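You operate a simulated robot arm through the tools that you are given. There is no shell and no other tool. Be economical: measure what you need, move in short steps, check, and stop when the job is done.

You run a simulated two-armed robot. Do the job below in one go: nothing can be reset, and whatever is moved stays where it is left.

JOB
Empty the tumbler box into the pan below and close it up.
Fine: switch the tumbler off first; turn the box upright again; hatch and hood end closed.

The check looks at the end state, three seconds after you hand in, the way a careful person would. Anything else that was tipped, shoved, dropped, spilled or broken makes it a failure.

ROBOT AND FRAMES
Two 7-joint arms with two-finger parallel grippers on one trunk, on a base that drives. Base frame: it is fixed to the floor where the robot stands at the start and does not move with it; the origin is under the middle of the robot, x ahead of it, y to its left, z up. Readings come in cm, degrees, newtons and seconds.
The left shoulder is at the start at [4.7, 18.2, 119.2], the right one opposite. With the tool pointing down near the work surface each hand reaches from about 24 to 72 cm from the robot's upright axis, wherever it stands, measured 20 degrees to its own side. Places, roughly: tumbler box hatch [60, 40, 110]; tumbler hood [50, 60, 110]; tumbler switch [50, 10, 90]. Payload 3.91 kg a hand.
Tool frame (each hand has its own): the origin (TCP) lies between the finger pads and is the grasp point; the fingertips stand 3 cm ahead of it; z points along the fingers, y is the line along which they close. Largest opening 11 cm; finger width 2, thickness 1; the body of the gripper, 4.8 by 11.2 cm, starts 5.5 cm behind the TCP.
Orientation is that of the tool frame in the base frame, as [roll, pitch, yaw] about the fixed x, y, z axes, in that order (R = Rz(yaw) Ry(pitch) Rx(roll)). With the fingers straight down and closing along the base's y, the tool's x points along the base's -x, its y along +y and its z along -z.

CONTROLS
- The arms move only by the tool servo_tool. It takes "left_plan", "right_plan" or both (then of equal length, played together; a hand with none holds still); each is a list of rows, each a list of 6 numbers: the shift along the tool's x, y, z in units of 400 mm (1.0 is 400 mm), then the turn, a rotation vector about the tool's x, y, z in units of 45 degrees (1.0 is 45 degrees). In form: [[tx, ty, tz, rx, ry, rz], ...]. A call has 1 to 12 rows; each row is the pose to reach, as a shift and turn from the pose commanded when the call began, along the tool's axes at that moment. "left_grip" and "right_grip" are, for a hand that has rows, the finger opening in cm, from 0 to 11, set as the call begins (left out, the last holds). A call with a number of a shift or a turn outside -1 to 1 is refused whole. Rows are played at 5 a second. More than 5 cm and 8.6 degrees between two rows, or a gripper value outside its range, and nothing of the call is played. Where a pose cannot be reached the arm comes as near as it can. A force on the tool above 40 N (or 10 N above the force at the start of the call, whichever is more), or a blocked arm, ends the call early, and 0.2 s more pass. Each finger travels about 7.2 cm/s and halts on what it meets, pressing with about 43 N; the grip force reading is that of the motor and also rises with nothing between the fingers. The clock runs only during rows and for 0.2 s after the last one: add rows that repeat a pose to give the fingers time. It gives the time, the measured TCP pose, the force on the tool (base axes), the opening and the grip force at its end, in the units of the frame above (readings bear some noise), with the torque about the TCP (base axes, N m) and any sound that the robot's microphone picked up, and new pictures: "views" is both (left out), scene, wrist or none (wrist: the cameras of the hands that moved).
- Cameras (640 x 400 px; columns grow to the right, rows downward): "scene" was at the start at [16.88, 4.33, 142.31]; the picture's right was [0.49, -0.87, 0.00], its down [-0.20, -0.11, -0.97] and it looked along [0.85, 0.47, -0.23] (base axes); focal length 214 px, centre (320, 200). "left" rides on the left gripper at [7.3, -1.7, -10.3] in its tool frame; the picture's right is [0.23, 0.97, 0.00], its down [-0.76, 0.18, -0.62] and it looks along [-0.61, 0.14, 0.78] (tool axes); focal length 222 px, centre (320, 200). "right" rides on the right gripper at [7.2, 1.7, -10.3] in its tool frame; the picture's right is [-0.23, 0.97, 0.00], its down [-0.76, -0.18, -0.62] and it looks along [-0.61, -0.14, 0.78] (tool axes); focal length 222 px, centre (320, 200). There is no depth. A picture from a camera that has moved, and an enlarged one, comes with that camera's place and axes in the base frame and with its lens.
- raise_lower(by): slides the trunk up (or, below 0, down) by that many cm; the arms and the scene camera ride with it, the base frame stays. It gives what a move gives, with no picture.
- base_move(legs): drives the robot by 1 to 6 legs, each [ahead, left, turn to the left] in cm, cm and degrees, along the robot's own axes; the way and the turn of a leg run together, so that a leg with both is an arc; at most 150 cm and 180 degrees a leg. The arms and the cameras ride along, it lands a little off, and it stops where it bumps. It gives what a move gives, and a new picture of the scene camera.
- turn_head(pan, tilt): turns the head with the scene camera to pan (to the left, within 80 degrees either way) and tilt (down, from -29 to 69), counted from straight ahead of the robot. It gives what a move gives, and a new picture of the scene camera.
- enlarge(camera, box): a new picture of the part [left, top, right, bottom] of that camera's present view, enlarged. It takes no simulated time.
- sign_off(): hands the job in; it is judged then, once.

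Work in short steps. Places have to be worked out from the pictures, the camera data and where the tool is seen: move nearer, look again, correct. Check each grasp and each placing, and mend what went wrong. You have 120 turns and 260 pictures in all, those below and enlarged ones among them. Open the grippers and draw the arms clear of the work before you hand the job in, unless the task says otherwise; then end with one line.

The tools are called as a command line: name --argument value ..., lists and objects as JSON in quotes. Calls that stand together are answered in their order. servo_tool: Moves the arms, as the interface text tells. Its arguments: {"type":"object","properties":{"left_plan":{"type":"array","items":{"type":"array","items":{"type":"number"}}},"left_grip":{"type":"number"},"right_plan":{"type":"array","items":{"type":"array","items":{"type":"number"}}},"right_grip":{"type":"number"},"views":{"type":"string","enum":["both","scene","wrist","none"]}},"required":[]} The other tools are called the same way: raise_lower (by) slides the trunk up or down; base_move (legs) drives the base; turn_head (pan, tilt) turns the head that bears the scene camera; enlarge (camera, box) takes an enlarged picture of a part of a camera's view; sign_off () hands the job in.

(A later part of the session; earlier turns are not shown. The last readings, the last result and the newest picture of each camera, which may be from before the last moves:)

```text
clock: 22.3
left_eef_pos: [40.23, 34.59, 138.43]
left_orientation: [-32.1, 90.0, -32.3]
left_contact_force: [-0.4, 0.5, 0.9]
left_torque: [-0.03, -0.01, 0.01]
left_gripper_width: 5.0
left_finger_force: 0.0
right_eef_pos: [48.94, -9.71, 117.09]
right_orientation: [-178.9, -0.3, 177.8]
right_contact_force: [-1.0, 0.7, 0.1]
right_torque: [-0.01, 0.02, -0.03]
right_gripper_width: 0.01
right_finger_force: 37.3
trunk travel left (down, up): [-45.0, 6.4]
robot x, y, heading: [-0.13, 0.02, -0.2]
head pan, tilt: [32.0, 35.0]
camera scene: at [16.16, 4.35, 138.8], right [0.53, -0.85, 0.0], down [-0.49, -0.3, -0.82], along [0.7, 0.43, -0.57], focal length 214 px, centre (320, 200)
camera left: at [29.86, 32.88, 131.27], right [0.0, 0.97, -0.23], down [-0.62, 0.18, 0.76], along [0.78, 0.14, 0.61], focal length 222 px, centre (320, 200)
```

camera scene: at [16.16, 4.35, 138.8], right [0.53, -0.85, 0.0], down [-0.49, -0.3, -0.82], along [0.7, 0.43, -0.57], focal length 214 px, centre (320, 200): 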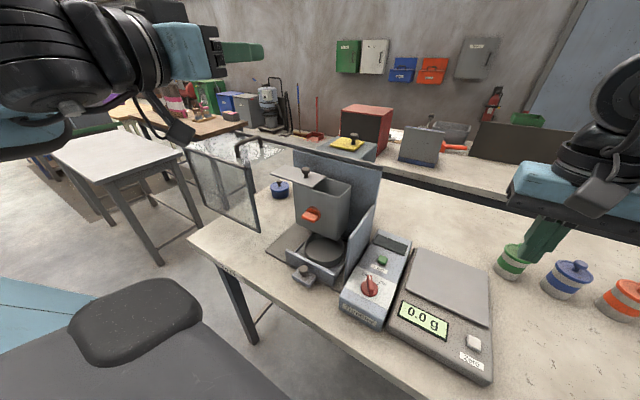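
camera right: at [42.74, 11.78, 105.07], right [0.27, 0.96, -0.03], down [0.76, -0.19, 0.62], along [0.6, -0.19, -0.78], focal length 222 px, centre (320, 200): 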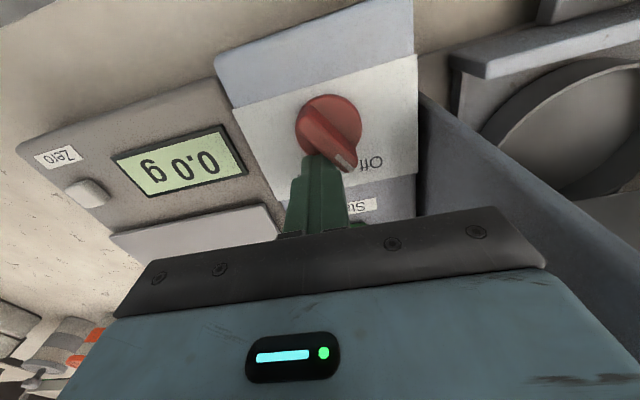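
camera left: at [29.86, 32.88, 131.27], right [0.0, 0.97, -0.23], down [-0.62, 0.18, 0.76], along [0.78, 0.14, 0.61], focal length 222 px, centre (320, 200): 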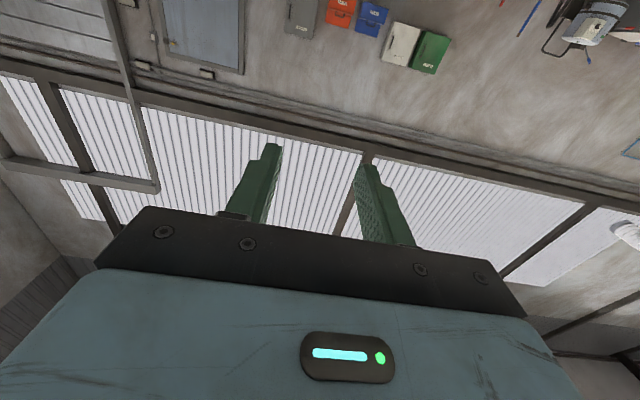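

Now rolling the hand +90° about its pointing axis so the fingers close vertically and the camera is on the left side.

servo_tool --left_plan '[[0, 0, 0, 0, 0, 0.166], [0, 0, 0, 0, 0, 0.333], [0, 0, 0, 0, 0, 0.5], [0, 0, 0, 0, 0, 0.666], [0, 0, 0, 0, 0, 0.833], [0, 0, 0, 0, 0, 1.0], [0, 0, 0, 0, 0, 1.0]]' --views "none"

servo_tool --left_plan '[[0, 0, 0, 0, 0, 0.166], [0, 0, 0, 0, 0, 0.333], [0, 0, 0, 0, 0, 0.5], [0, 0, 0, 0, 0, 0.666], [0, 0, 0, 0, 0, 0.833], [0, 0, 0, 0, 0, 1.0], [0, 0, 0, 0, 0, 1.0]]' --views "both"

```text
clock: 23.9
left_eef_pos: [40.16, 34.48, 138.49]
left_orientation: [90.0, 44.9, 89.9]
left_contact_force: [-0.1, 0.9, 0.1]
left_torque: [0.01, 0.04, 0.01]
left_gripper_width: 5.01
left_finger_force: 0.1
right_eef_pos: [49.07, -9.79, 117.04]
right_orientation: [-178.9, -0.3, 177.7]
right_contact_force: [-0.1, 0.0, 0.4]
right_torque: [0.01, 0.0, 0.02]
right_gripper_width: 0.0
right_finger_force: 37.6
trunk travel left (down, up): [-45.0, 6.4]
robot x, y, heading: [-0.06, -0.24, -0.2]
head pan, tilt: [32.0, 35.0]
```

```text
clock: 25.5
left_eef_pos: [40.11, 34.46, 138.31]
left_orientation: [90.1, 0.0, 89.9]
left_contact_force: [0.0, 0.0, 0.0]
left_torque: [-0.04, -0.05, -0.03]
left_gripper_width: 5.03
left_finger_force: 0.0
right_eef_pos: [49.07, -9.71, 116.97]
right_orientation: [-178.9, -0.3, 177.6]
right_contact_force: [1.0, 0.7, 0.3]
right_torque: [0.0, -0.01, 0.0]
right_gripper_width: 0.0
right_finger_force: 37.8
trunk travel left (down, up): [-45.0, 6.4]
robot x, y, heading: [0.06, -0.24, -0.2]
head pan, tilt: [32.0, 35.0]
camera scene: at [16.21, 4.42, 138.79], right [0.53, -0.85, 0.0], down [-0.49, -0.3, -0.82], along [0.7, 0.43, -0.57], focal length 214 px, centre (320, 200)
camera left: at [29.84, 41.89, 136.72], right [0.0, 0.23, 0.97], down [-0.62, -0.76, 0.18], along [0.78, -0.61, 0.14], focal length 222 px, centre (320, 200)
```

scene: 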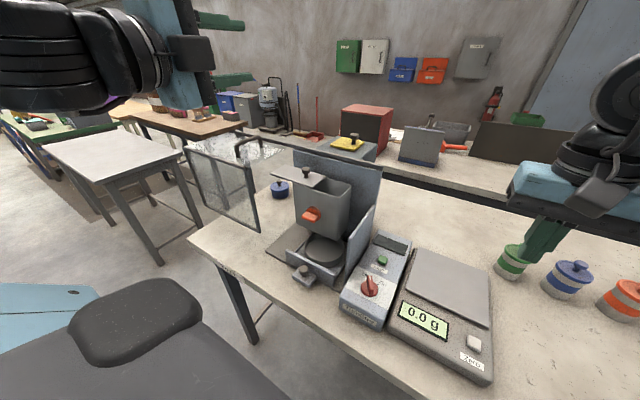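
left: 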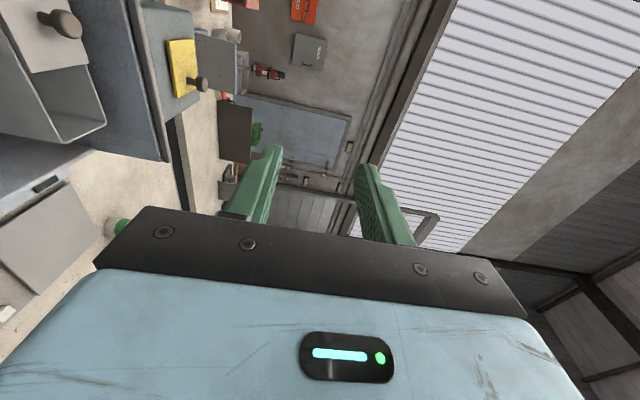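

The roll works. I lower the hand to the knob's height, staying back at x≈40.

servo_tool --left_plan '[[-0.02, -0.11, 0, 0, 0, 0], [-0.04, -0.22, 0, 0, 0, 0], [-0.06, -0.33, 0, 0, 0, 0], [-0.08, -0.44, 0, 0, 0, 0], [-0.097, -0.55, 0, 0, 0, 0], [-0.097, -0.66, 0, 0, 0, 0], [-0.097, -0.77, 0, 0, 0, 0], [-0.097, -0.86, 0, 0, 0, 0], [-0.097, -0.9, 0, 0, 0, 0], [-0.097, -0.9, 0, 0, 0, 0]]' --views "both"

```text
clock: 27.7
left_eef_pos: [46.22, 34.45, 127.48]
left_orientation: [90.0, 0.1, 89.9]
left_contact_force: [0.3, 0.6, -0.1]
left_torque: [-0.02, 0.01, 0.01]
left_gripper_width: 5.02
left_finger_force: 0.1
left hand out of reach, approached as far as the arm can: row 1, 2, 3, 4, 5, 6, 7, 8, 9, 10
right_eef_pos: [49.13, -9.73, 117.05]
right_orientation: [-178.9, -0.3, 177.7]
right_contact_force: [-0.7, -0.2, 1.3]
right_torque: [0.03, 0.02, 0.01]
right_gripper_width: 0.0
right_finger_force: 38.1
trunk travel left (down, up): [-45.0, 6.4]
robot x, y, heading: [-0.24, 0.04, -0.0]
head pan, tilt: [32.0, 35.0]
camera scene: at [16.19, 4.38, 138.8], right [0.53, -0.85, 0.0], down [-0.49, -0.3, -0.82], along [0.7, 0.43, -0.57], focal length 214 px, centre (320, 200)
camera left: at [35.82, 41.84, 125.79], right [0.0, 0.23, 0.97], down [-0.62, -0.76, 0.18], along [0.78, -0.61, 0.14], focal length 222 px, centre (320, 200)
```

scene: 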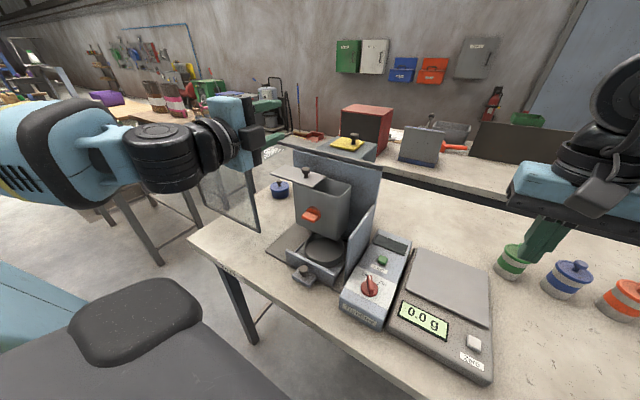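
left: 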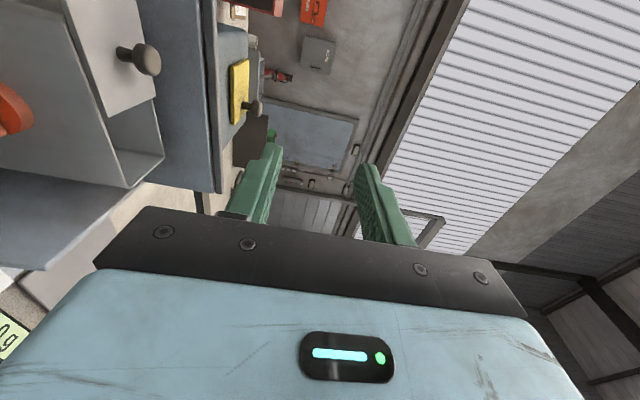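

The arm is folded too tightly at this height; lowering the trunk will help. First I raise the right hand out of harm.

servo_tool --right_plan '[[0.05, -0.03, -0.1, 0, 0, 0], [0.1, -0.06, -0.2, 0, 0, 0], [0.14, -0.1, -0.3, 0, 0, 0], [0.17, -0.15, -0.4, 0, 0, 0], [0.2, -0.2, -0.5, 0, 0, 0], [0.2, -0.25, -0.6, 0, 0, 0], [0.2, -0.25, -0.6, 0, 0, 0]]' --views "none"

raise_lower --by -10

```text
clock: 29.3
left_eef_pos: [46.4, 34.57, 127.49]
left_orientation: [90.1, 0.1, 89.9]
left_contact_force: [-0.1, -0.5, -0.1]
left_torque: [-0.02, 0.01, 0.02]
left_gripper_width: 5.0
left_finger_force: 0.0
right_eef_pos: [41.25, -18.86, 141.1]
right_orientation: [-179.2, -0.3, 177.9]
right_contact_force: [-0.2, -0.2, -0.2]
right_torque: [-0.02, 0.01, -0.05]
right_gripper_width: 0.0
right_finger_force: 37.8
right hand out of reach, approached as far as the arm can: row 6, 7
trunk travel left (down, up): [-45.0, 6.4]
robot x, y, heading: [-0.0, 0.27, 0.1]
head pan, tilt: [32.0, 35.0]
```

```text
clock: 30.6
left_eef_pos: [49.6, 34.64, 109.39]
left_orientation: [100.1, 0.2, 89.9]
left_contact_force: [-0.2, 0.7, 0.1]
left_torque: [0.02, -0.01, 0.02]
left_gripper_width: 5.0
left_finger_force: 0.0
right_eef_pos: [46.54, -19.02, 123.8]
right_orientation: [-178.8, -10.0, 177.7]
right_contact_force: [0.2, 0.1, -0.1]
right_torque: [0.01, 0.01, 0.06]
right_gripper_width: 0.02
right_finger_force: 37.6
trunk travel left (down, up): [-35.0, 16.4]
robot x, y, heading: [0.12, -0.32, -0.1]
head pan, tilt: [32.0, 35.0]
```

Lowering also leans the trunk by 10°. I take a look and draw the left hand back.

servo_tool --left_plan '[[0, 0, -0.06, 0, 0, 0], [0, 0, -0.12, 0, 0, 0], [0, 0, -0.12, 0, 0, 0]]' --views "both"

```text
clock: 31.4
left_eef_pos: [48.32, 36.52, 110.98]
left_orientation: [100.2, 0.2, 89.9]
left_contact_force: [-0.3, -0.4, -0.5]
left_torque: [-0.04, 0.03, -0.01]
left_gripper_width: 4.98
left_finger_force: 0.1
left hand out of reach, approached as far as the arm can: row 1, 2, 3
right_eef_pos: [46.7, -18.91, 123.76]
right_orientation: [-178.6, -10.1, 177.7]
right_contact_force: [0.6, -1.7, 0.3]
right_torque: [0.01, 0.0, 0.0]
right_gripper_width: 0.0
right_finger_force: 37.5
trunk travel left (down, up): [-35.0, 16.4]
robot x, y, heading: [0.14, -0.2, -0.1]
head pan, tilt: [32.0, 35.0]
camera scene: at [20.99, 4.38, 127.31], right [0.53, -0.85, 0.0], down [-0.49, -0.3, -0.82], along [0.7, 0.43, -0.57], focal length 214 px, centre (320, 200)
camera left: at [37.85, 43.86, 111.16], right [0.17, 0.23, 0.96], down [-0.58, -0.76, 0.29], along [0.79, -0.61, 0.0], focal length 222 px, centre (320, 200)
```

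scene: 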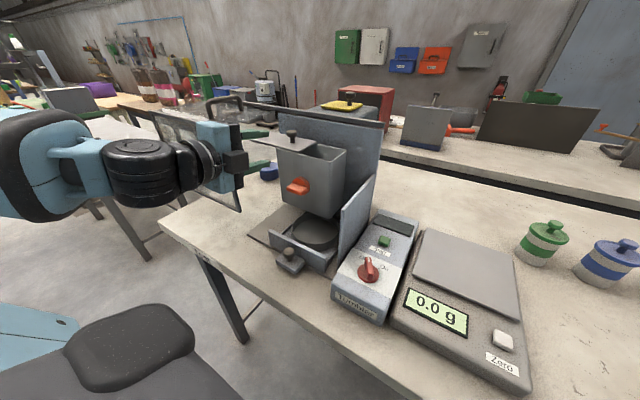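
left: 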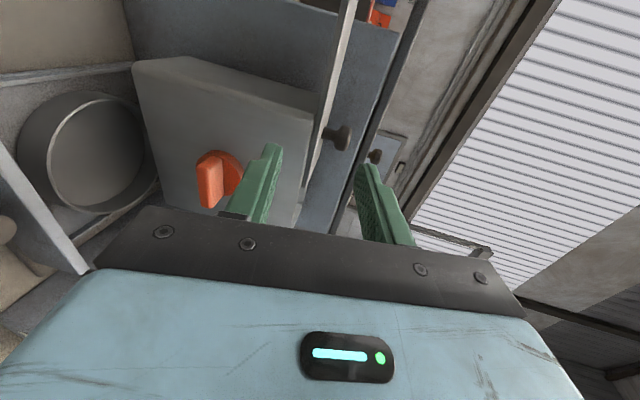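

The arm is at its inner limit; I back the base up 18 cm, straight away from the bench, for room.

base_move --legs '[[-18, 0, 0]]'

```text
clock: 33.0
left_eef_pos: [30.35, 36.4, 111.02]
left_orientation: [100.2, 0.1, 89.7]
left_contact_force: [0.4, 0.2, 0.1]
left_torque: [0.03, -0.03, -0.02]
left_gripper_width: 5.0
left_finger_force: 0.0
right_eef_pos: [28.41, -18.96, 123.74]
right_orientation: [-178.6, -9.9, 177.4]
right_contact_force: [-0.4, 0.2, -0.2]
right_torque: [0.04, 0.01, -0.01]
right_gripper_width: 0.0
right_finger_force: 37.3
trunk travel left (down, up): [-35.0, 16.4]
robot x, y, heading: [-18.36, -0.28, -0.4]
head pan, tilt: [32.0, 35.0]
camera scene: at [2.83, 4.37, 127.32], right [0.53, -0.85, 0.0], down [-0.49, -0.3, -0.82], along [0.7, 0.43, -0.57], focal length 214 px, centre (320, 200)
```

scene: 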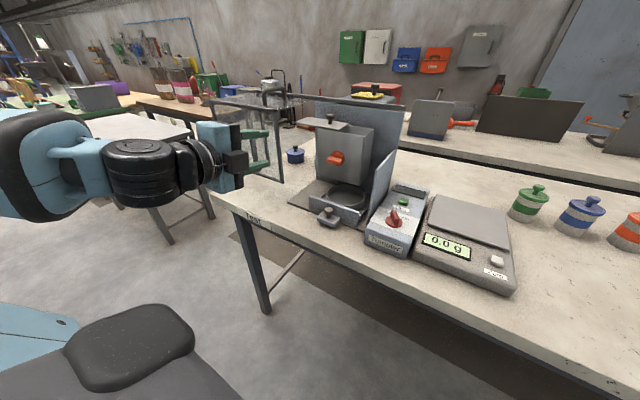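

Now I level the hand and bring it in front of the knob at [40, 30.6, 102.5].

servo_tool --left_plan '[[-0.03, -0.04, 0.05, -0.05, 0, 0], [-0.06, -0.08, 0.1, -0.1, 0, 0], [-0.09, -0.12, 0.16, -0.15, 0, 0], [-0.12, -0.15, 0.22, -0.2, 0, 0], [-0.145, -0.168, 0.274, -0.222, 0, 0], [-0.145, -0.168, 0.274, -0.222, 0, 0], [-0.145, -0.168, 0.274, -0.222, 0, 0]]' --views "both"

```text
clock: 34.6
left_eef_pos: [32.62, 32.52, 111.03]
left_orientation: [98.0, 0.3, 88.3]
left_contact_force: [0.1, 0.7, 0.0]
left_torque: [0.0, 0.0, -0.02]
left_gripper_width: 5.01
left_finger_force: 0.0
left hand out of reach, approached as far as the arm can: row 1, 2, 3, 4, 5, 6, 7
right_eef_pos: [28.49, -19.07, 123.82]
right_orientation: [-178.6, -10.0, 177.5]
right_contact_force: [0.5, 0.2, -1.2]
right_torque: [-0.01, -0.01, -0.01]
right_gripper_width: 0.0
right_finger_force: 37.4
trunk travel left (down, up): [-35.0, 16.4]
robot x, y, heading: [-18.28, -0.19, -0.3]
head pan, tilt: [32.0, 35.0]
camera scene: at [2.87, 4.37, 127.32], right [0.53, -0.85, 0.0], down [-0.49, -0.3, -0.82], along [0.7, 0.43, -0.57], focal length 214 px, centre (320, 200)
camera left: at [22.39, 40.28, 110.73], right [0.14, 0.23, 0.96], down [-0.62, -0.74, 0.27], along [0.77, -0.63, 0.04], focal length 222 px, centre (320, 200)
```

scene: 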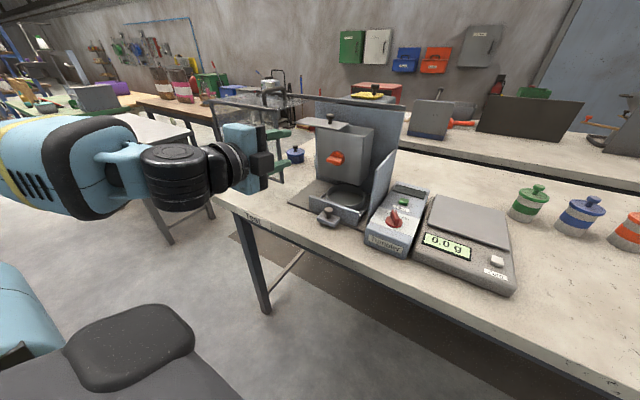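
left: 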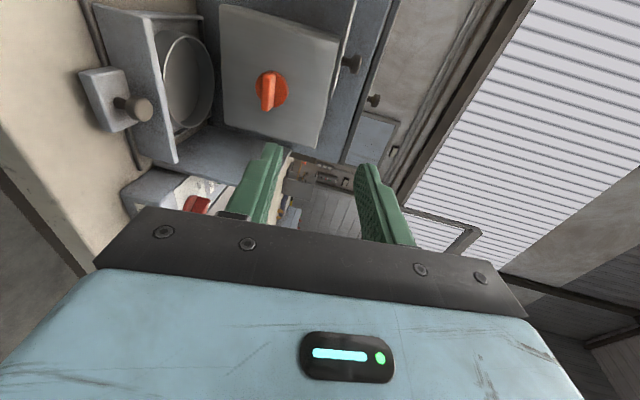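

servo_tool --left_plan '[[0, 0, 0.1, 0, 0, 0], [0, 0, 0.2, 0, 0, 0], [0, 0, 0.2, 0, 0, 0]]' --views "none"

```text
clock: 35.4
left_eef_pos: [37.62, 33.77, 111.23]
left_orientation: [98.2, 0.4, 88.3]
left_contact_force: [0.4, 0.1, -0.4]
left_torque: [0.02, 0.02, -0.03]
left_gripper_width: 5.04
left_finger_force: 0.0
left hand out of reach, approached as far as the arm can: row 1, 2, 3
right_eef_pos: [28.35, -19.07, 123.84]
right_orientation: [-178.7, -10.0, 177.5]
right_contact_force: [0.2, -0.3, -0.4]
right_torque: [0.0, -0.01, 0.03]
right_gripper_width: 0.02
right_finger_force: 38.1
trunk travel left (down, up): [-35.0, 16.4]
robot x, y, heading: [-18.32, -0.09, -0.5]
head pan, tilt: [32.0, 35.0]
```

Commanded pose follows the measured one. I try further out, where the arm is more extended.

servo_tool --left_plan '[[-0.02, -0.03, 0.08, -0.05, 0, 0], [-0.04, -0.08, 0.16, -0.1, 0, 0], [-0.06, -0.12, 0.233, -0.15, 0, 0], [-0.07, -0.149, 0.233, -0.178, 0, 0], [-0.07, -0.149, 0.233, -0.178, 0, 0]]' --views "scene"

```text
clock: 36.6
left_eef_pos: [37.6, 31.17, 110.54]
left_orientation: [98.1, 3.6, 86.4]
left_contact_force: [0.5, -1.1, -1.0]
left_torque: [0.02, -0.06, 0.04]
left_gripper_width: 4.97
left_finger_force: 0.0
left hand out of reach, approached as far as the arm can: row 1, 2, 3, 4, 5
right_eef_pos: [28.51, -18.96, 123.72]
right_orientation: [-178.7, -10.0, 177.4]
right_contact_force: [-0.3, 0.6, -0.2]
right_torque: [0.01, 0.03, -0.02]
right_gripper_width: 0.0
right_finger_force: 37.8
trunk travel left (down, up): [-35.0, 16.4]
robot x, y, heading: [-18.0, 0.14, -0.1]
head pan, tilt: [32.0, 35.0]
camera scene: at [2.92, 4.34, 127.3], right [0.53, -0.85, 0.0], down [-0.49, -0.3, -0.82], along [0.7, 0.43, -0.57], focal length 214 px, centre (320, 200)
```

scene: 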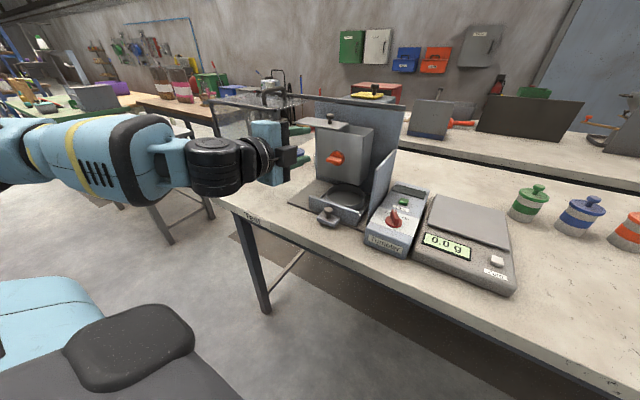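

servo_tool --left_plan '[[0, 0.03, 0.08, 0, 0, 0], [0, 0.06, 0.16, 0, 0, 0], [0, 0.06, 0.22, 0, 0, 0], [0, 0.06, 0.22, 0, 0, 0]]' --views "none"

servo_tool --left_plan '[[0, 0, 0, -0.09, -0.1, 0], [0, 0, 0, -0.178, -0.1, 0], [0, 0, 0, -0.178, -0.1, 0]]' --views "none"

```text
clock: 37.6
left_eef_pos: [46.74, 30.74, 112.0]
left_orientation: [98.0, 3.6, 86.3]
left_contact_force: [0.2, -0.5, 0.5]
left_torque: [0.01, -0.02, 0.02]
left_gripper_width: 5.0
left_finger_force: 0.0
right_eef_pos: [28.4, -18.94, 123.84]
right_orientation: [-178.7, -10.0, 177.5]
right_contact_force: [-0.2, -0.7, -0.5]
right_torque: [0.0, -0.03, -0.01]
right_gripper_width: 0.0
right_finger_force: 37.6
trunk travel left (down, up): [-35.0, 16.4]
robot x, y, heading: [-18.61, -0.35, -0.3]
head pan, tilt: [32.0, 35.0]
```

```text
clock: 38.4
left_eef_pos: [46.58, 31.9, 112.99]
left_orientation: [96.2, 4.0, 84.1]
left_contact_force: [0.4, -0.7, 0.9]
left_torque: [0.0, -0.05, 0.02]
left_gripper_width: 5.01
left_finger_force: 0.0
left hand out of reach, approached as far as the arm can: row 1, 2, 3
right_eef_pos: [28.51, -19.05, 123.75]
right_orientation: [-178.6, -10.0, 177.5]
right_contact_force: [0.9, -0.3, -0.8]
right_torque: [-0.06, 0.0, 0.03]
right_gripper_width: 0.0
right_finger_force: 37.7
trunk travel left (down, up): [-35.0, 16.4]
robot x, y, heading: [-18.0, 0.15, -0.1]
head pan, tilt: [32.0, 35.0]
```

A level, forward-pointing hand is at a wrist limit this low. Better: turn the robot to the left and use the right hand bent outward so its roll axis has full range. First I back away and bring the trunk upright.

base_move --legs '[[-27, 0, 0]]'

raise_lower --by 10

```text
clock: 40.2
left_eef_pos: [20.19, 32.18, 113.0]
left_orientation: [96.2, 4.0, 84.5]
left_contact_force: [-0.6, -0.4, 0.6]
left_torque: [-0.04, -0.03, -0.02]
left_gripper_width: 5.03
left_finger_force: 0.0
right_eef_pos: [2.07, -18.72, 123.69]
right_orientation: [-178.6, -10.0, 177.7]
right_contact_force: [0.2, -0.4, -0.7]
right_torque: [0.0, -0.01, 0.03]
right_gripper_width: 0.02
right_finger_force: 37.8
trunk travel left (down, up): [-35.0, 16.4]
robot x, y, heading: [-44.28, 0.14, -0.3]
head pan, tilt: [32.0, 35.0]
camera scene: at [-23.54, 4.53, 127.32], right [0.53, -0.85, 0.0], down [-0.49, -0.3, -0.82], along [0.7, 0.43, -0.57], focal length 214 px, centre (320, 200)
```

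scene: 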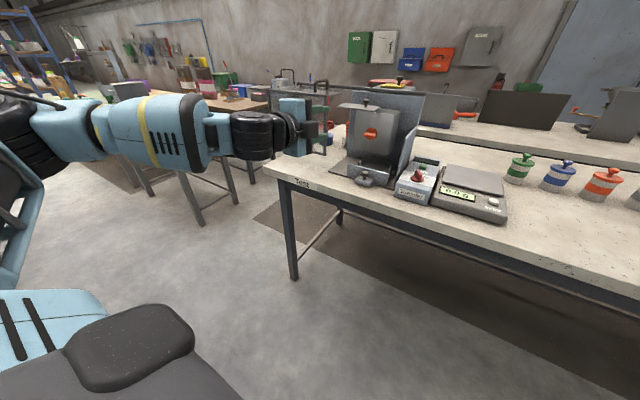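

```text
clock: 41.6
left_eef_pos: [19.89, 32.34, 123.89]
left_orientation: [95.9, 4.0, 84.5]
left_contact_force: [-0.5, 0.0, -0.5]
left_torque: [-0.01, 0.02, -0.01]
left_gripper_width: 4.99
left_finger_force: 0.1
right_eef_pos: [2.09, -18.77, 133.78]
right_orientation: [-178.6, -10.0, 177.7]
right_contact_force: [0.4, 0.1, -0.2]
right_torque: [0.01, 0.05, 0.01]
right_gripper_width: 0.01
right_finger_force: 37.6
trunk travel left (down, up): [-45.0, 6.4]
robot x, y, heading: [-44.41, -0.01, -0.1]
head pan, tilt: [32.0, 35.0]
```

Raising did not undo the 10° lean; I check the camera pose.

turn_head --pan 0 --tilt 30

```text
clock: 42.5
left_eef_pos: [19.79, 32.31, 124.02]
left_orientation: [95.9, 3.8, 84.4]
left_contact_force: [-0.2, 0.7, -0.3]
left_torque: [0.0, -0.01, -0.01]
left_gripper_width: 5.03
left_finger_force: 0.0
right_eef_pos: [2.18, -18.78, 133.79]
right_orientation: [-178.7, -10.0, 177.7]
right_contact_force: [-0.6, 0.0, -0.5]
right_torque: [0.0, 0.0, 0.0]
right_gripper_width: 0.0
right_finger_force: 37.8
trunk travel left (down, up): [-45.0, 6.4]
robot x, y, heading: [-44.56, 0.0, -0.3]
head pan, tilt: [0.0, 30.0]
camera scene: at [-26.71, -0.12, 139.57], right [0.0, -1.0, 0.0], down [-0.5, 0.0, -0.87], along [0.87, 0.0, -0.5], focal length 214 px, centre (320, 200)
```

scene: 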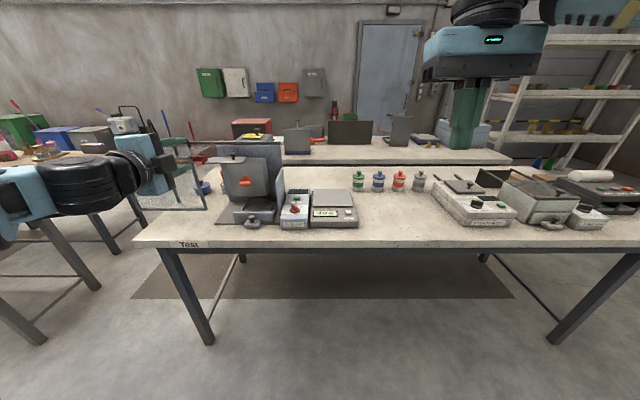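

The lean has gone by itself now. Plan: stand left of the machine facing −y, with the left arm bent outward pointing +x at the knob. I test that hand posture here first by yawing the hand left.

servo_tool --left_plan '[[0.03, 0, -0.04, -0.02, 0.166, 0], [0.06, -0.01, -0.08, -0.05, 0.333, 0], [0.09, -0.02, -0.12, -0.08, 0.5, 0], [0.12, -0.03, -0.16, -0.1, 0.666, 0], [0.14, -0.04, -0.2, -0.12, 0.833, 0], [0.16, -0.05, -0.22, -0.12, 1.0, 0], [0.16, -0.05, -0.22, -0.12, 1.0, 0]]' --views "none"

```text
clock: 44.1
left_eef_pos: [11.39, 39.55, 122.28]
left_orientation: [92.0, 0.7, 129.5]
left_contact_force: [0.0, 0.7, 0.7]
left_torque: [0.0, -0.01, 0.01]
left_gripper_width: 5.02
left_finger_force: 0.0
left hand out of reach, approached as far as the arm can: row 2, 3
right_eef_pos: [2.09, -18.67, 133.79]
right_orientation: [-178.7, -10.0, 177.6]
right_contact_force: [0.1, 0.3, 0.3]
right_torque: [0.0, -0.01, 0.0]
right_gripper_width: 0.02
right_finger_force: 37.6
trunk travel left (down, up): [-45.0, 6.4]
robot x, y, heading: [-44.45, 0.31, -0.0]
head pan, tilt: [0.0, 30.0]
```

servo_tool --left_plan '[[0.03, -0.05, -0.01, 0, 0.1, 0], [0.06, -0.1, -0.01, 0, 0.2, 0], [0.09, -0.15, -0.02, 0, 0.3, 0], [0.12, -0.2, -0.02, 0, 0.4, 0], [0.15, -0.25, -0.03, 0, 0.5, 0], [0.18, -0.3, -0.03, 0, 0.6, 0], [0.21, -0.35, -0.04, 0, 0.7, 0], [0.23, -0.39, -0.05, 0, 0.78, 0], [0.25, -0.43, -0.05, -0.04, 0.78, 0], [0.25, -0.43, -0.05, -0.04, 0.78, 0]]' --views "none"

```text
clock: 46.4
left_eef_pos: [3.12, 45.74, 105.43]
left_orientation: [90.7, -0.1, 164.4]
left_contact_force: [0.7, -0.2, 1.4]
left_torque: [0.03, 0.03, -0.04]
left_gripper_width: 4.99
left_finger_force: 0.1
left hand out of reach, approached as far as the arm can: row 9, 10
right_eef_pos: [2.23, -18.68, 133.79]
right_orientation: [-178.7, -9.9, 177.7]
right_contact_force: [0.2, 0.0, 0.3]
right_torque: [-0.03, 0.0, -0.04]
right_gripper_width: 0.03
right_finger_force: 37.8
trunk travel left (down, up): [-45.0, 6.4]
robot x, y, heading: [-44.84, 0.04, -0.2]
head pan, tilt: [0.0, 30.0]
```

Reached. Now I test the roll range in free air, +45° at a time.

servo_tool --left_plan '[[0, 0, 0, 0, 0, 0.18], [0, 0, 0, 0, 0, 0.36], [0, 0, 0, 0, 0, 0.54], [0, 0, 0, 0, 0, 0.72], [0, 0, 0, 0, 0, 0.9], [0, 0, 0, 0, 0, 1.0], [0, 0, 0, 0, 0, 1.0]]' --views "none"

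servo_tool --left_plan '[[0, 0, 0, 0, 0, 0.18], [0, 0, 0, 0, 0, 0.36], [0, 0, 0, 0, 0, 0.54], [0, 0, 0, 0, 0, 0.72], [0, 0, 0, 0, 0, 0.9], [0, 0, 0, 0, 0, 1.0], [0, 0, 0, 0, 0, 1.0]]' --views "none"

servo_tool --left_plan '[[0, 0, 0, 0, 0, 0.18], [0, 0, 0, 0, 0, 0.36], [0, 0, 0, 0, 0, 0.54], [0, 0, 0, 0, 0, 0.72], [0, 0, 0, 0, 0, 0.9], [0, 0, 0, 0, 0, 1.0], [0, 0, 0, 0, 0, 1.0]]' --views "scene"

```text
clock: 48.0
left_eef_pos: [3.44, 45.69, 105.21]
left_orientation: [90.7, -45.3, 163.9]
left_contact_force: [-0.5, 0.2, -0.8]
left_torque: [-0.01, 0.0, 0.0]
left_gripper_width: 4.99
left_finger_force: 0.0
right_eef_pos: [2.04, -18.81, 133.9]
right_orientation: [-178.5, -10.0, 177.7]
right_contact_force: [0.5, -0.3, 0.0]
right_torque: [0.03, 0.04, 0.02]
right_gripper_width: 0.0
right_finger_force: 37.8
trunk travel left (down, up): [-45.0, 6.4]
robot x, y, heading: [-44.42, 0.16, -0.1]
head pan, tilt: [0.0, 30.0]
```

```text
clock: 49.5
left_eef_pos: [-12.01, 51.05, 97.96]
left_orientation: [174.9, -89.4, 79.6]
left_contact_force: [-0.3, 1.1, 0.0]
left_torque: [0.0, 0.02, -0.03]
left_gripper_width: 4.98
left_finger_force: 0.1
left hand out of reach, approached as far as the arm can: row 2, 3, 4, 5, 6, 7
right_eef_pos: [2.16, -18.79, 133.76]
right_orientation: [-178.6, -9.9, 177.7]
right_contact_force: [0.8, 0.9, -0.6]
right_torque: [0.01, 0.01, 0.0]
right_gripper_width: 0.0
right_finger_force: 37.9
trunk travel left (down, up): [-45.0, 6.4]
robot x, y, heading: [-44.52, 0.15, -0.1]
head pan, tilt: [0.0, 30.0]
```

```text
clock: 51.1
left_eef_pos: [-31.19, 58.57, 98.53]
left_orientation: [-90.3, -45.6, -15.5]
left_contact_force: [0.2, 0.1, -0.5]
left_torque: [-0.01, 0.02, 0.03]
left_gripper_width: 5.0
left_finger_force: 0.2
left hand out of reach, approached as far as the arm can: row 1, 2, 3, 4, 5, 6, 7
right_eef_pos: [2.15, -18.8, 133.77]
right_orientation: [-178.8, -10.1, 177.6]
right_contact_force: [0.3, -0.6, -0.7]
right_torque: [0.0, 0.03, 0.02]
right_gripper_width: 0.0
right_finger_force: 37.8
trunk travel left (down, up): [-45.0, 6.4]
robot x, y, heading: [-44.29, -0.38, -0.2]
head pan, tilt: [0.0, 30.0]
camera scene: at [-26.71, -0.14, 139.57], right [0.0, -1.0, 0.0], down [-0.5, 0.0, -0.87], along [0.87, 0.0, -0.5], focal length 214 px, centre (320, 200)
```

scene: 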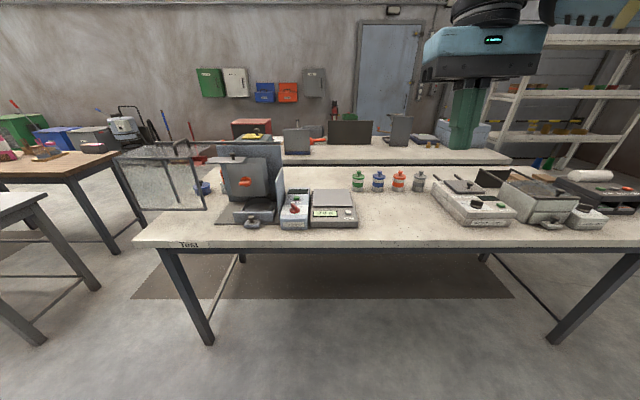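

The left wrist's roll runs out beyond +50°. The right arm is mirrored, so its range should suit; I test the same posture with the right hand: pitch up level first.

servo_tool --right_plan '[[0, 0, 0.05, 0, -0.166, 0], [0, 0, 0.1, 0, -0.333, 0], [0, 0, 0.15, 0, -0.5, 0], [0, 0, 0.2, 0, -0.666, 0], [0, 0, 0.25, 0, -0.833, 0], [0, 0, 0.25, 0, -1.0, 0], [0, 0, 0.25, 0, -1.0, 0]]' --right_grip 5 --views "none"

servo_tool --right_plan '[[0, 0, 0, 0, -0.18, 0], [0, 0, 0, 0, -0.36, 0], [0, 0, 0, 0, -0.54, 0], [0, 0, 0, 0, -0.72, 0], [0, 0, 0, 0, -0.9, 0], [0, 0, 0, 0, -1.0, 0], [0, 0, 0, 0, -1.0, 0]]' --views "none"

servo_tool --right_plan '[[0, 0, 0, 0, -0.1, 0.16], [0, 0, 0, 0, -0.2, 0.32], [0, 0, 0, 0, -0.22, 0.48], [0, 0, 0, 0, -0.22, 0.64], [0, 0, 0, 0, -0.22, 0.8], [0, 0, 0, 0, -0.22, 0.96], [0, 0, 0, 0, -0.22, 1.0]]' --views "none"

```text
clock: 52.8
left_eef_pos: [-31.05, 58.59, 98.61]
left_orientation: [-90.3, -45.8, -15.3]
left_contact_force: [-0.9, -0.3, -0.1]
left_torque: [-0.01, 0.0, -0.01]
left_gripper_width: 5.0
left_finger_force: 0.1
right_eef_pos: [0.56, -18.85, 123.94]
right_orientation: [-178.4, 35.1, 178.8]
right_contact_force: [-0.8, 0.8, 0.6]
right_torque: [0.0, 0.01, -0.02]
right_gripper_width: 5.03
right_finger_force: 0.0
trunk travel left (down, up): [-45.0, 6.4]
robot x, y, heading: [-44.21, -0.06, -0.2]
head pan, tilt: [0.0, 30.0]
```

```text
clock: 54.4
left_eef_pos: [-31.16, 58.59, 98.64]
left_orientation: [-90.3, -45.8, -15.4]
left_contact_force: [-1.0, 0.5, 0.5]
left_torque: [-0.03, -0.01, -0.02]
left_gripper_width: 5.02
left_finger_force: 0.1
right_eef_pos: [1.91, -18.54, 124.48]
right_orientation: [-172.4, 80.0, -174.8]
right_contact_force: [-0.5, -0.1, -1.1]
right_torque: [0.04, 0.0, 0.0]
right_gripper_width: 5.02
right_finger_force: 0.1
right hand out of reach, approached as far as the arm can: row 5, 6, 7
trunk travel left (down, up): [-45.0, 6.4]
robot x, y, heading: [-44.52, -0.0, -0.1]
head pan, tilt: [0.0, 30.0]
```

```text
clock: 56.0
left_eef_pos: [-31.02, 58.45, 98.56]
left_orientation: [-90.3, -45.9, -15.4]
left_contact_force: [0.2, -0.8, 0.4]
left_torque: [0.01, 0.0, 0.0]
left_gripper_width: 4.99
left_finger_force: 0.1
right_eef_pos: [2.51, -18.35, 124.74]
right_orientation: [91.5, 46.4, 85.2]
right_contact_force: [0.3, -0.2, -0.2]
right_torque: [0.0, -0.03, 0.01]
right_gripper_width: 5.03
right_finger_force: 0.1
right hand out of reach, approached as far as the arm can: row 1, 2, 3, 4, 5, 6, 7
trunk travel left (down, up): [-45.0, 6.4]
robot x, y, heading: [-44.18, 0.19, -0.2]
head pan, tilt: [0.0, 30.0]
```

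servo_tool --right_plan '[[0, 0, 0, 0, 0, 0.16], [0, 0, 0, 0, 0, 0.32], [0, 0, 0, 0, 0, 0.48], [0, 0, 0, 0, 0, 0.64], [0, 0, 0, 0, 0, 0.8], [0, 0, 0, 0, 0, 0.96], [0, 0, 0, 0, 0, 1.0]]' --views "none"

servo_tool --right_plan '[[0, -0.03, 0, 0, 0.16, 0], [0, -0.06, 0, 0, 0.32, 0], [0.02, -0.09, 0, 0, 0.48, 0], [0.04, -0.12, 0, 0, 0.64, 0], [0.06, -0.15, 0, 0, 0.8, 0], [0.08, -0.18, 0, 0, 0.96, 0], [0.1, -0.2, 0, 0, 1.0, 0]]' --views "none"

```text
clock: 57.5
left_eef_pos: [-31.16, 58.38, 98.48]
left_orientation: [-90.2, -45.8, -15.4]
left_contact_force: [-0.1, -0.2, 0.5]
left_torque: [0.01, 0.01, -0.01]
left_gripper_width: 5.0
left_finger_force: 0.0
right_eef_pos: [2.58, -18.48, 124.73]
right_orientation: [91.0, 1.6, 84.2]
right_contact_force: [-0.1, 0.2, -0.4]
right_torque: [0.0, 0.02, 0.02]
right_gripper_width: 5.0
right_finger_force: 0.1
trunk travel left (down, up): [-45.0, 6.4]
robot x, y, heading: [-44.43, 0.32, -0.1]
head pan, tilt: [0.0, 30.0]
```

```text
clock: 59.1
left_eef_pos: [-31.11, 58.57, 98.53]
left_orientation: [-90.4, -45.9, -15.4]
left_contact_force: [-0.8, -0.1, 0.5]
left_torque: [0.0, -0.01, 0.01]
left_gripper_width: 5.01
left_finger_force: 0.1
right_eef_pos: [2.69, -14.68, 116.74]
right_orientation: [91.7, 0.4, 129.3]
right_contact_force: [0.5, 0.8, 0.1]
right_torque: [0.04, 0.01, 0.02]
right_gripper_width: 5.0
right_finger_force: 0.0
right hand out of reach, approached as far as the arm can: row 1, 2, 3, 4
trunk travel left (down, up): [-45.0, 6.4]
robot x, y, heading: [-44.4, -0.03, 0.1]
head pan, tilt: [0.0, 30.0]
```

servo_tool --right_plan '[[0, -0.06, 0, 0, 0.1, 0], [0, -0.12, 0, 0, 0.2, 0], [0, -0.18, 0, 0, 0.3, 0], [0, -0.24, 0, 0, 0.4, 0], [0, -0.3, 0, 0, 0.45, 0], [0, -0.34, 0, 0, 0.45, 0], [0, -0.34, 0, 0, 0.45, 0]]' --views "none"

servo_tool --right_plan '[[0, 0, 0, 0, 0, 0.18], [0, 0, 0, 0, 0, 0.36], [0, 0, 0, 0, 0, 0.54], [0, 0, 0, 0, 0, 0.72], [0, 0, 0, 0, 0, 0.9], [0, 0, 0, 0, 0, 1.0], [0, 0, 0, 0, 0, 1.0]]' --views "none"

servo_tool --right_plan '[[0, 0, 0, 0, 0, 0.18], [0, 0, 0, 0, 0, 0.36], [0, 0, 0, 0, 0, 0.54], [0, 0, 0, 0, 0, 0.72], [0, 0, 0, 0, 0, 0.9], [0, 0, 0, 0, 0, 1.0], [0, 0, 0, 0, 0, 1.0]]' --views "none"

servo_tool --right_plan '[[0, 0, 0, 0, 0, 0.18], [0, 0, 0, 0, 0, 0.36], [0, 0, 0, 0, 0, 0.54], [0, 0, 0, 0, 0, 0.72], [0, 0, 0, 0, 0, 0.9], [0, 0, 0, 0, 0, 1.0], [0, 0, 0, 0, 0, 1.0]]' --views "scene"

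```text
clock: 60.8
left_eef_pos: [-31.1, 58.6, 98.55]
left_orientation: [-90.4, -45.8, -15.3]
left_contact_force: [0.4, -0.1, 1.0]
left_torque: [-0.01, -0.01, 0.02]
left_gripper_width: 5.01
left_finger_force: 0.0
right_eef_pos: [2.54, -14.91, 103.1]
right_orientation: [91.8, -0.1, 149.3]
right_contact_force: [0.1, -1.0, -0.2]
right_torque: [-0.02, 0.01, -0.03]
right_gripper_width: 5.03
right_finger_force: 0.0
trunk travel left (down, up): [-45.0, 6.4]
robot x, y, heading: [-44.41, -0.17, -0.2]
head pan, tilt: [0.0, 30.0]
```

```text
clock: 62.4
left_eef_pos: [-31.04, 58.56, 98.52]
left_orientation: [-90.2, -45.8, -15.4]
left_contact_force: [-0.3, 0.2, 0.0]
left_torque: [0.0, -0.04, 0.0]
left_gripper_width: 4.99
left_finger_force: 0.1
right_eef_pos: [2.45, -15.14, 103.1]
right_orientation: [92.6, -45.2, 147.5]
right_contact_force: [-0.4, -0.2, -0.2]
right_torque: [0.01, 0.0, 0.01]
right_gripper_width: 5.0
right_finger_force: 0.0
trunk travel left (down, up): [-45.0, 6.4]
robot x, y, heading: [-44.16, 0.15, 0.0]
head pan, tilt: [0.0, 30.0]
```

```text
clock: 64.0
left_eef_pos: [-31.15, 58.58, 98.43]
left_orientation: [-90.3, -45.8, -15.4]
left_contact_force: [0.9, -1.0, -1.0]
left_torque: [0.02, -0.01, 0.0]
left_gripper_width: 5.01
left_finger_force: 0.0
right_eef_pos: [2.52, -14.89, 102.97]
right_orientation: [-170.5, -88.1, 49.9]
right_contact_force: [0.0, -0.4, -0.1]
right_torque: [0.04, -0.01, -0.05]
right_gripper_width: 5.01
right_finger_force: 0.0
trunk travel left (down, up): [-45.0, 6.4]
robot x, y, heading: [-44.51, 0.34, 0.0]
head pan, tilt: [0.0, 30.0]
```

```text
clock: 65.5
left_eef_pos: [-31.09, 58.46, 98.56]
left_orientation: [-90.3, -45.8, -15.4]
left_contact_force: [0.1, 0.6, -0.7]
left_torque: [0.0, 0.0, 0.0]
left_gripper_width: 4.99
left_finger_force: 0.0
right_eef_pos: [2.43, -14.97, 103.04]
right_orientation: [-92.6, -44.7, -28.7]
right_contact_force: [0.4, -0.8, 0.3]
right_torque: [0.0, 0.05, 0.01]
right_gripper_width: 5.01
right_finger_force: 0.0
trunk travel left (down, up): [-45.0, 6.4]
robot x, y, heading: [-44.61, -0.02, -0.2]
head pan, tilt: [0.0, 30.0]
camera scene: at [-26.71, -0.13, 139.57], right [0.0, -1.0, 0.0], down [-0.5, 0.0, -0.87], along [0.87, 0.0, -0.5], focal length 214 px, centre (320, 200)
```

scene: 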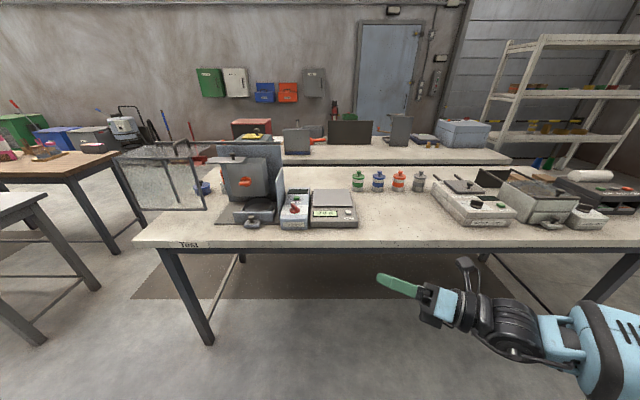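

The right hand rolls the full 135° while holding its place. I roll back, then move it to the posture planned for a heading of −45°: robot-frame [55, 5, 103], tool 45° to the left.

servo_tool --right_plan '[[0, 0, 0, 0, 0, -0.18], [0, 0, 0, 0, 0, -0.36], [0, 0, 0, 0, 0, -0.54], [0, 0, 0, 0, 0, -0.72], [0, 0, 0, 0, 0, -0.9], [0, 0, 0, 0, 0, -1.0], [0, 0, 0, 0, 0, -1.0]]' --views "none"

servo_tool --right_plan '[[0, 0, 0, 0, 0, -0.18], [0, 0, 0, 0, 0, -0.36], [0, 0, 0, 0, 0, -0.54], [0, 0, 0, 0, 0, -0.72], [0, 0, 0, 0, 0, -0.9], [0, 0, 0, 0, 0, -1.0], [0, 0, 0, 0, 0, -1.0]]' --views "none"

servo_tool --right_plan '[[0, 0, 0, 0, 0, -0.18], [0, 0, 0, 0, 0, -0.36], [0, 0, 0, 0, 0, -0.54], [0, 0, 0, 0, 0, -0.72], [0, 0, 0, 0, 0, -0.9], [0, 0, 0, 0, 0, -1.0], [0, 0, 0, 0, 0, -1.0]]' --views "none"

servo_tool --right_plan '[[0.015, 0, 0.1, 0, -0.06, 0], [0.03, 0, 0.2, 0, -0.12, 0], [0.045, 0, 0.3, 0, -0.18, 0], [0.06, 0, 0.4, 0, -0.24, 0], [0.075, 0, 0.5, 0, -0.31, 0], [0.079, 0, 0.535, 0, -0.31, 0], [0.079, 0, 0.535, 0, -0.31, 0]]' --views "scene"

```text
clock: 67.2
left_eef_pos: [-30.99, 58.5, 98.65]
left_orientation: [-90.2, -45.8, -15.4]
left_contact_force: [0.8, -0.6, 0.7]
left_torque: [-0.02, 0.0, -0.02]
left_gripper_width: 5.01
left_finger_force: 0.0
right_eef_pos: [2.56, -14.94, 103.01]
right_orientation: [-175.8, -88.1, 55.2]
right_contact_force: [0.7, -0.3, -0.4]
right_torque: [0.01, 0.03, 0.0]
right_gripper_width: 5.02
right_finger_force: 0.0
trunk travel left (down, up): [-45.0, 6.4]
robot x, y, heading: [-44.53, -0.07, -0.2]
head pan, tilt: [0.0, 30.0]
```

```text
clock: 68.8
left_eef_pos: [-31.1, 58.51, 98.52]
left_orientation: [-90.3, -45.8, -15.4]
left_contact_force: [0.0, 0.1, 0.0]
left_torque: [0.01, 0.01, 0.02]
left_gripper_width: 4.98
left_finger_force: 0.0
right_eef_pos: [2.59, -14.9, 103.12]
right_orientation: [92.6, -45.1, 147.5]
right_contact_force: [-0.6, 0.6, 0.0]
right_torque: [0.03, 0.03, 0.0]
right_gripper_width: 5.0
right_finger_force: 0.0
trunk travel left (down, up): [-45.0, 6.4]
robot x, y, heading: [-44.36, -0.17, -0.1]
head pan, tilt: [0.0, 30.0]
```

```text
clock: 70.3
left_eef_pos: [-31.03, 58.5, 98.51]
left_orientation: [-90.2, -45.8, -15.3]
left_contact_force: [0.7, 0.0, -0.8]
left_torque: [0.0, 0.01, -0.03]
left_gripper_width: 5.01
left_finger_force: 0.0
right_eef_pos: [2.62, -14.93, 103.1]
right_orientation: [91.8, -0.1, 149.4]
right_contact_force: [0.4, 0.3, 0.2]
right_torque: [0.0, 0.0, -0.01]
right_gripper_width: 5.03
right_finger_force: 0.1
trunk travel left (down, up): [-45.0, 6.4]
robot x, y, heading: [-44.28, 0.13, 0.1]
head pan, tilt: [0.0, 30.0]
```

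```text
clock: 72.0
left_eef_pos: [-31.16, 58.48, 98.57]
left_orientation: [-90.2, -45.8, -15.3]
left_contact_force: [-0.3, 0.5, 0.8]
left_torque: [-0.02, -0.04, 0.07]
left_gripper_width: 5.0
left_finger_force: 0.0
right_eef_pos: [10.61, 4.97, 102.36]
right_orientation: [91.9, 0.2, 135.6]
right_contact_force: [-0.7, 0.5, 0.1]
right_torque: [0.01, -0.01, -0.01]
right_gripper_width: 5.01
right_finger_force: 0.1
trunk travel left (down, up): [-45.0, 6.4]
robot x, y, heading: [-44.41, 0.23, -0.3]
head pan, tilt: [0.0, 30.0]
camera scene: at [-26.72, -0.12, 139.58], right [0.0, -1.0, 0.0], down [-0.5, 0.0, -0.87], along [0.87, 0.0, -0.5], focal length 214 px, centre (320, 200)
```

scene: 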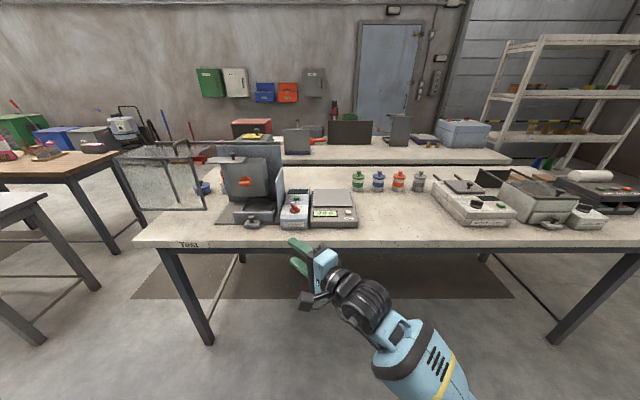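

Good. Now I drive: left 66 cm, then turn right 45°, still well off the bench.

base_move --legs '[[0, 66, 0], [0, 0, -45]]'

turn_head --pan 35 --tilt 30

```text
clock: 80.1
left_eef_pos: [7.37, 95.63, 98.58]
left_orientation: [-90.4, -45.8, -61.1]
left_contact_force: [-0.1, 0.0, -0.2]
left_torque: [-0.02, 0.0, 0.04]
left_gripper_width: 4.99
left_finger_force: 0.0
right_eef_pos: [-1.61, 28.4, 102.59]
right_orientation: [91.8, 0.2, 89.8]
right_contact_force: [0.1, 0.7, 0.0]
right_torque: [-0.02, -0.02, -0.03]
right_gripper_width: 5.01
right_finger_force: 0.0
trunk travel left (down, up): [-45.0, 6.4]
robot x, y, heading: [-43.72, 64.03, -45.8]
head pan, tilt: [0.0, 30.0]
camera scene: at [-31.28, 51.73, 139.57], right [-0.72, -0.7, 0.0], down [-0.35, 0.36, -0.87], along [0.6, -0.62, -0.5], focal length 214 px, centre (320, 200)
```

scene: 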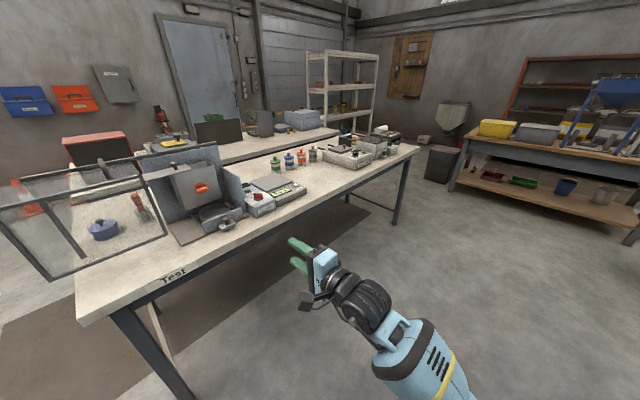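

```text
clock: 81.1
left_eef_pos: [7.33, 95.78, 98.57]
left_orientation: [-90.4, -45.9, -61.0]
left_contact_force: [0.2, 0.0, -0.4]
left_torque: [-0.01, 0.03, 0.02]
left_gripper_width: 5.01
left_finger_force: 0.0
right_eef_pos: [-1.66, 28.41, 102.48]
right_orientation: [91.9, 0.1, 89.8]
right_contact_force: [-0.2, 0.4, -0.4]
right_torque: [0.0, -0.01, 0.05]
right_gripper_width: 5.02
right_finger_force: 0.1
trunk travel left (down, up): [-45.0, 6.4]
robot x, y, heading: [-43.73, 64.56, -45.6]
head pan, tilt: [35.0, 30.0]
camera scene: at [-28.7, 56.51, 139.57], right [-0.19, -0.98, 0.0], down [-0.49, 0.09, -0.87], along [0.85, -0.16, -0.5], focal length 214 px, centre (320, 200)
```

scene: 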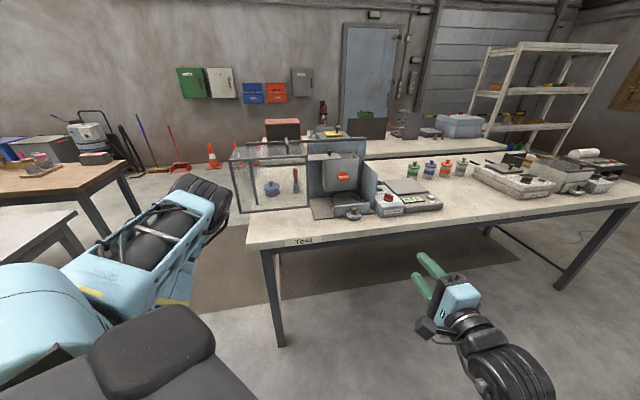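

The left elbow sticks out forward; I unwind the left arm into a compact tool-down posture before approaching.

servo_tool --left_plan '[[0, 0, 0, 0, 0, -0.18], [0, 0, 0, 0, 0, -0.36], [0, 0, 0, 0, 0, -0.54], [0, 0, 0, 0, 0, -0.72], [0, 0, 0, 0, 0, -0.9], [0, 0, 0, 0, 0, -1.0], [0, 0, 0, 0, 0, -1.0]]' --views "none"

servo_tool --left_plan '[[0, 0, 0, 0, 0, -0.18], [0, 0, 0, 0, 0, -0.36], [0, 0, 0, 0, 0, -0.54], [0, 0, 0, 0, 0, -0.72], [0, 0, 0, 0, 0, -0.9], [0, 0, 0, 0, 0, -1.0], [0, 0, 0, 0, 0, -1.0]]' --views "none"

servo_tool --left_plan '[[0, 0, 0, 0, 0, -0.18], [0, 0, 0, 0, 0, -0.36], [0, 0, 0, 0, 0, -0.54], [0, 0, 0, 0, 0, -0.72], [0, 0, 0, 0, 0, -0.9], [0, 0, 0, 0, 0, -1.0], [0, 0, 0, 0, 0, -1.0]]' --views "scene"

```text
clock: 82.7
left_eef_pos: [7.4, 95.59, 98.53]
left_orientation: [102.9, -89.1, 105.8]
left_contact_force: [0.5, 0.2, 0.3]
left_torque: [0.0, 0.0, -0.02]
left_gripper_width: 5.01
left_finger_force: 0.1
right_eef_pos: [-1.68, 28.36, 102.44]
right_orientation: [91.7, 0.3, 89.8]
right_contact_force: [0.4, 0.6, 0.5]
right_torque: [0.02, 0.01, 0.01]
right_gripper_width: 5.01
right_finger_force: 0.2
trunk travel left (down, up): [-45.0, 6.4]
robot x, y, heading: [-43.68, 64.6, -45.8]
head pan, tilt: [35.0, 30.0]
```

```text
clock: 84.3
left_eef_pos: [7.57, 95.8, 98.5]
left_orientation: [90.3, -44.1, 118.7]
left_contact_force: [0.7, 0.0, 0.1]
left_torque: [-0.02, 0.0, 0.0]
left_gripper_width: 5.03
left_finger_force: 0.0
right_eef_pos: [-1.67, 28.43, 102.61]
right_orientation: [91.7, 0.2, 89.7]
right_contact_force: [-0.5, -0.2, -0.2]
right_torque: [0.0, -0.01, 0.0]
right_gripper_width: 5.0
right_finger_force: 0.0
trunk travel left (down, up): [-45.0, 6.4]
robot x, y, heading: [-44.23, 64.45, -45.8]
head pan, tilt: [35.0, 30.0]
```

```text
clock: 85.9
left_eef_pos: [7.34, 95.74, 98.51]
left_orientation: [90.1, 0.8, 118.7]
left_contact_force: [0.7, -0.4, -0.1]
left_torque: [0.0, 0.04, 0.0]
left_gripper_width: 5.0
left_finger_force: 0.2
right_eef_pos: [-1.63, 28.42, 102.62]
right_orientation: [91.8, 0.1, 89.8]
right_contact_force: [0.4, 0.7, -0.1]
right_torque: [-0.01, 0.0, 0.0]
right_gripper_width: 5.01
right_finger_force: 0.0
trunk travel left (down, up): [-45.0, 6.4]
robot x, y, heading: [-44.04, 64.39, -45.9]
head pan, tilt: [35.0, 30.0]
camera scene: at [-28.7, 56.52, 139.57], right [-0.19, -0.98, 0.0], down [-0.49, 0.09, -0.87], along [0.85, -0.16, -0.5], focal length 214 px, centre (320, 200)
```

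scene: 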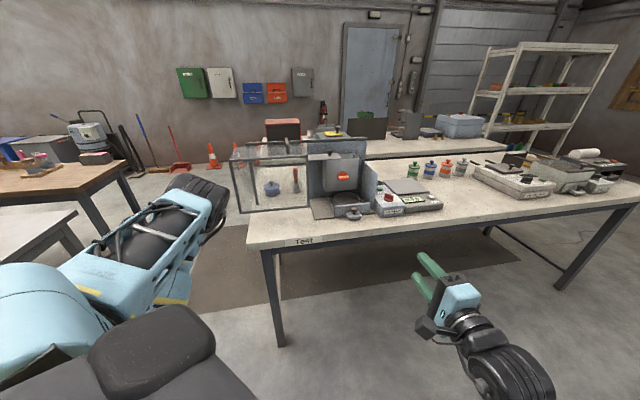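

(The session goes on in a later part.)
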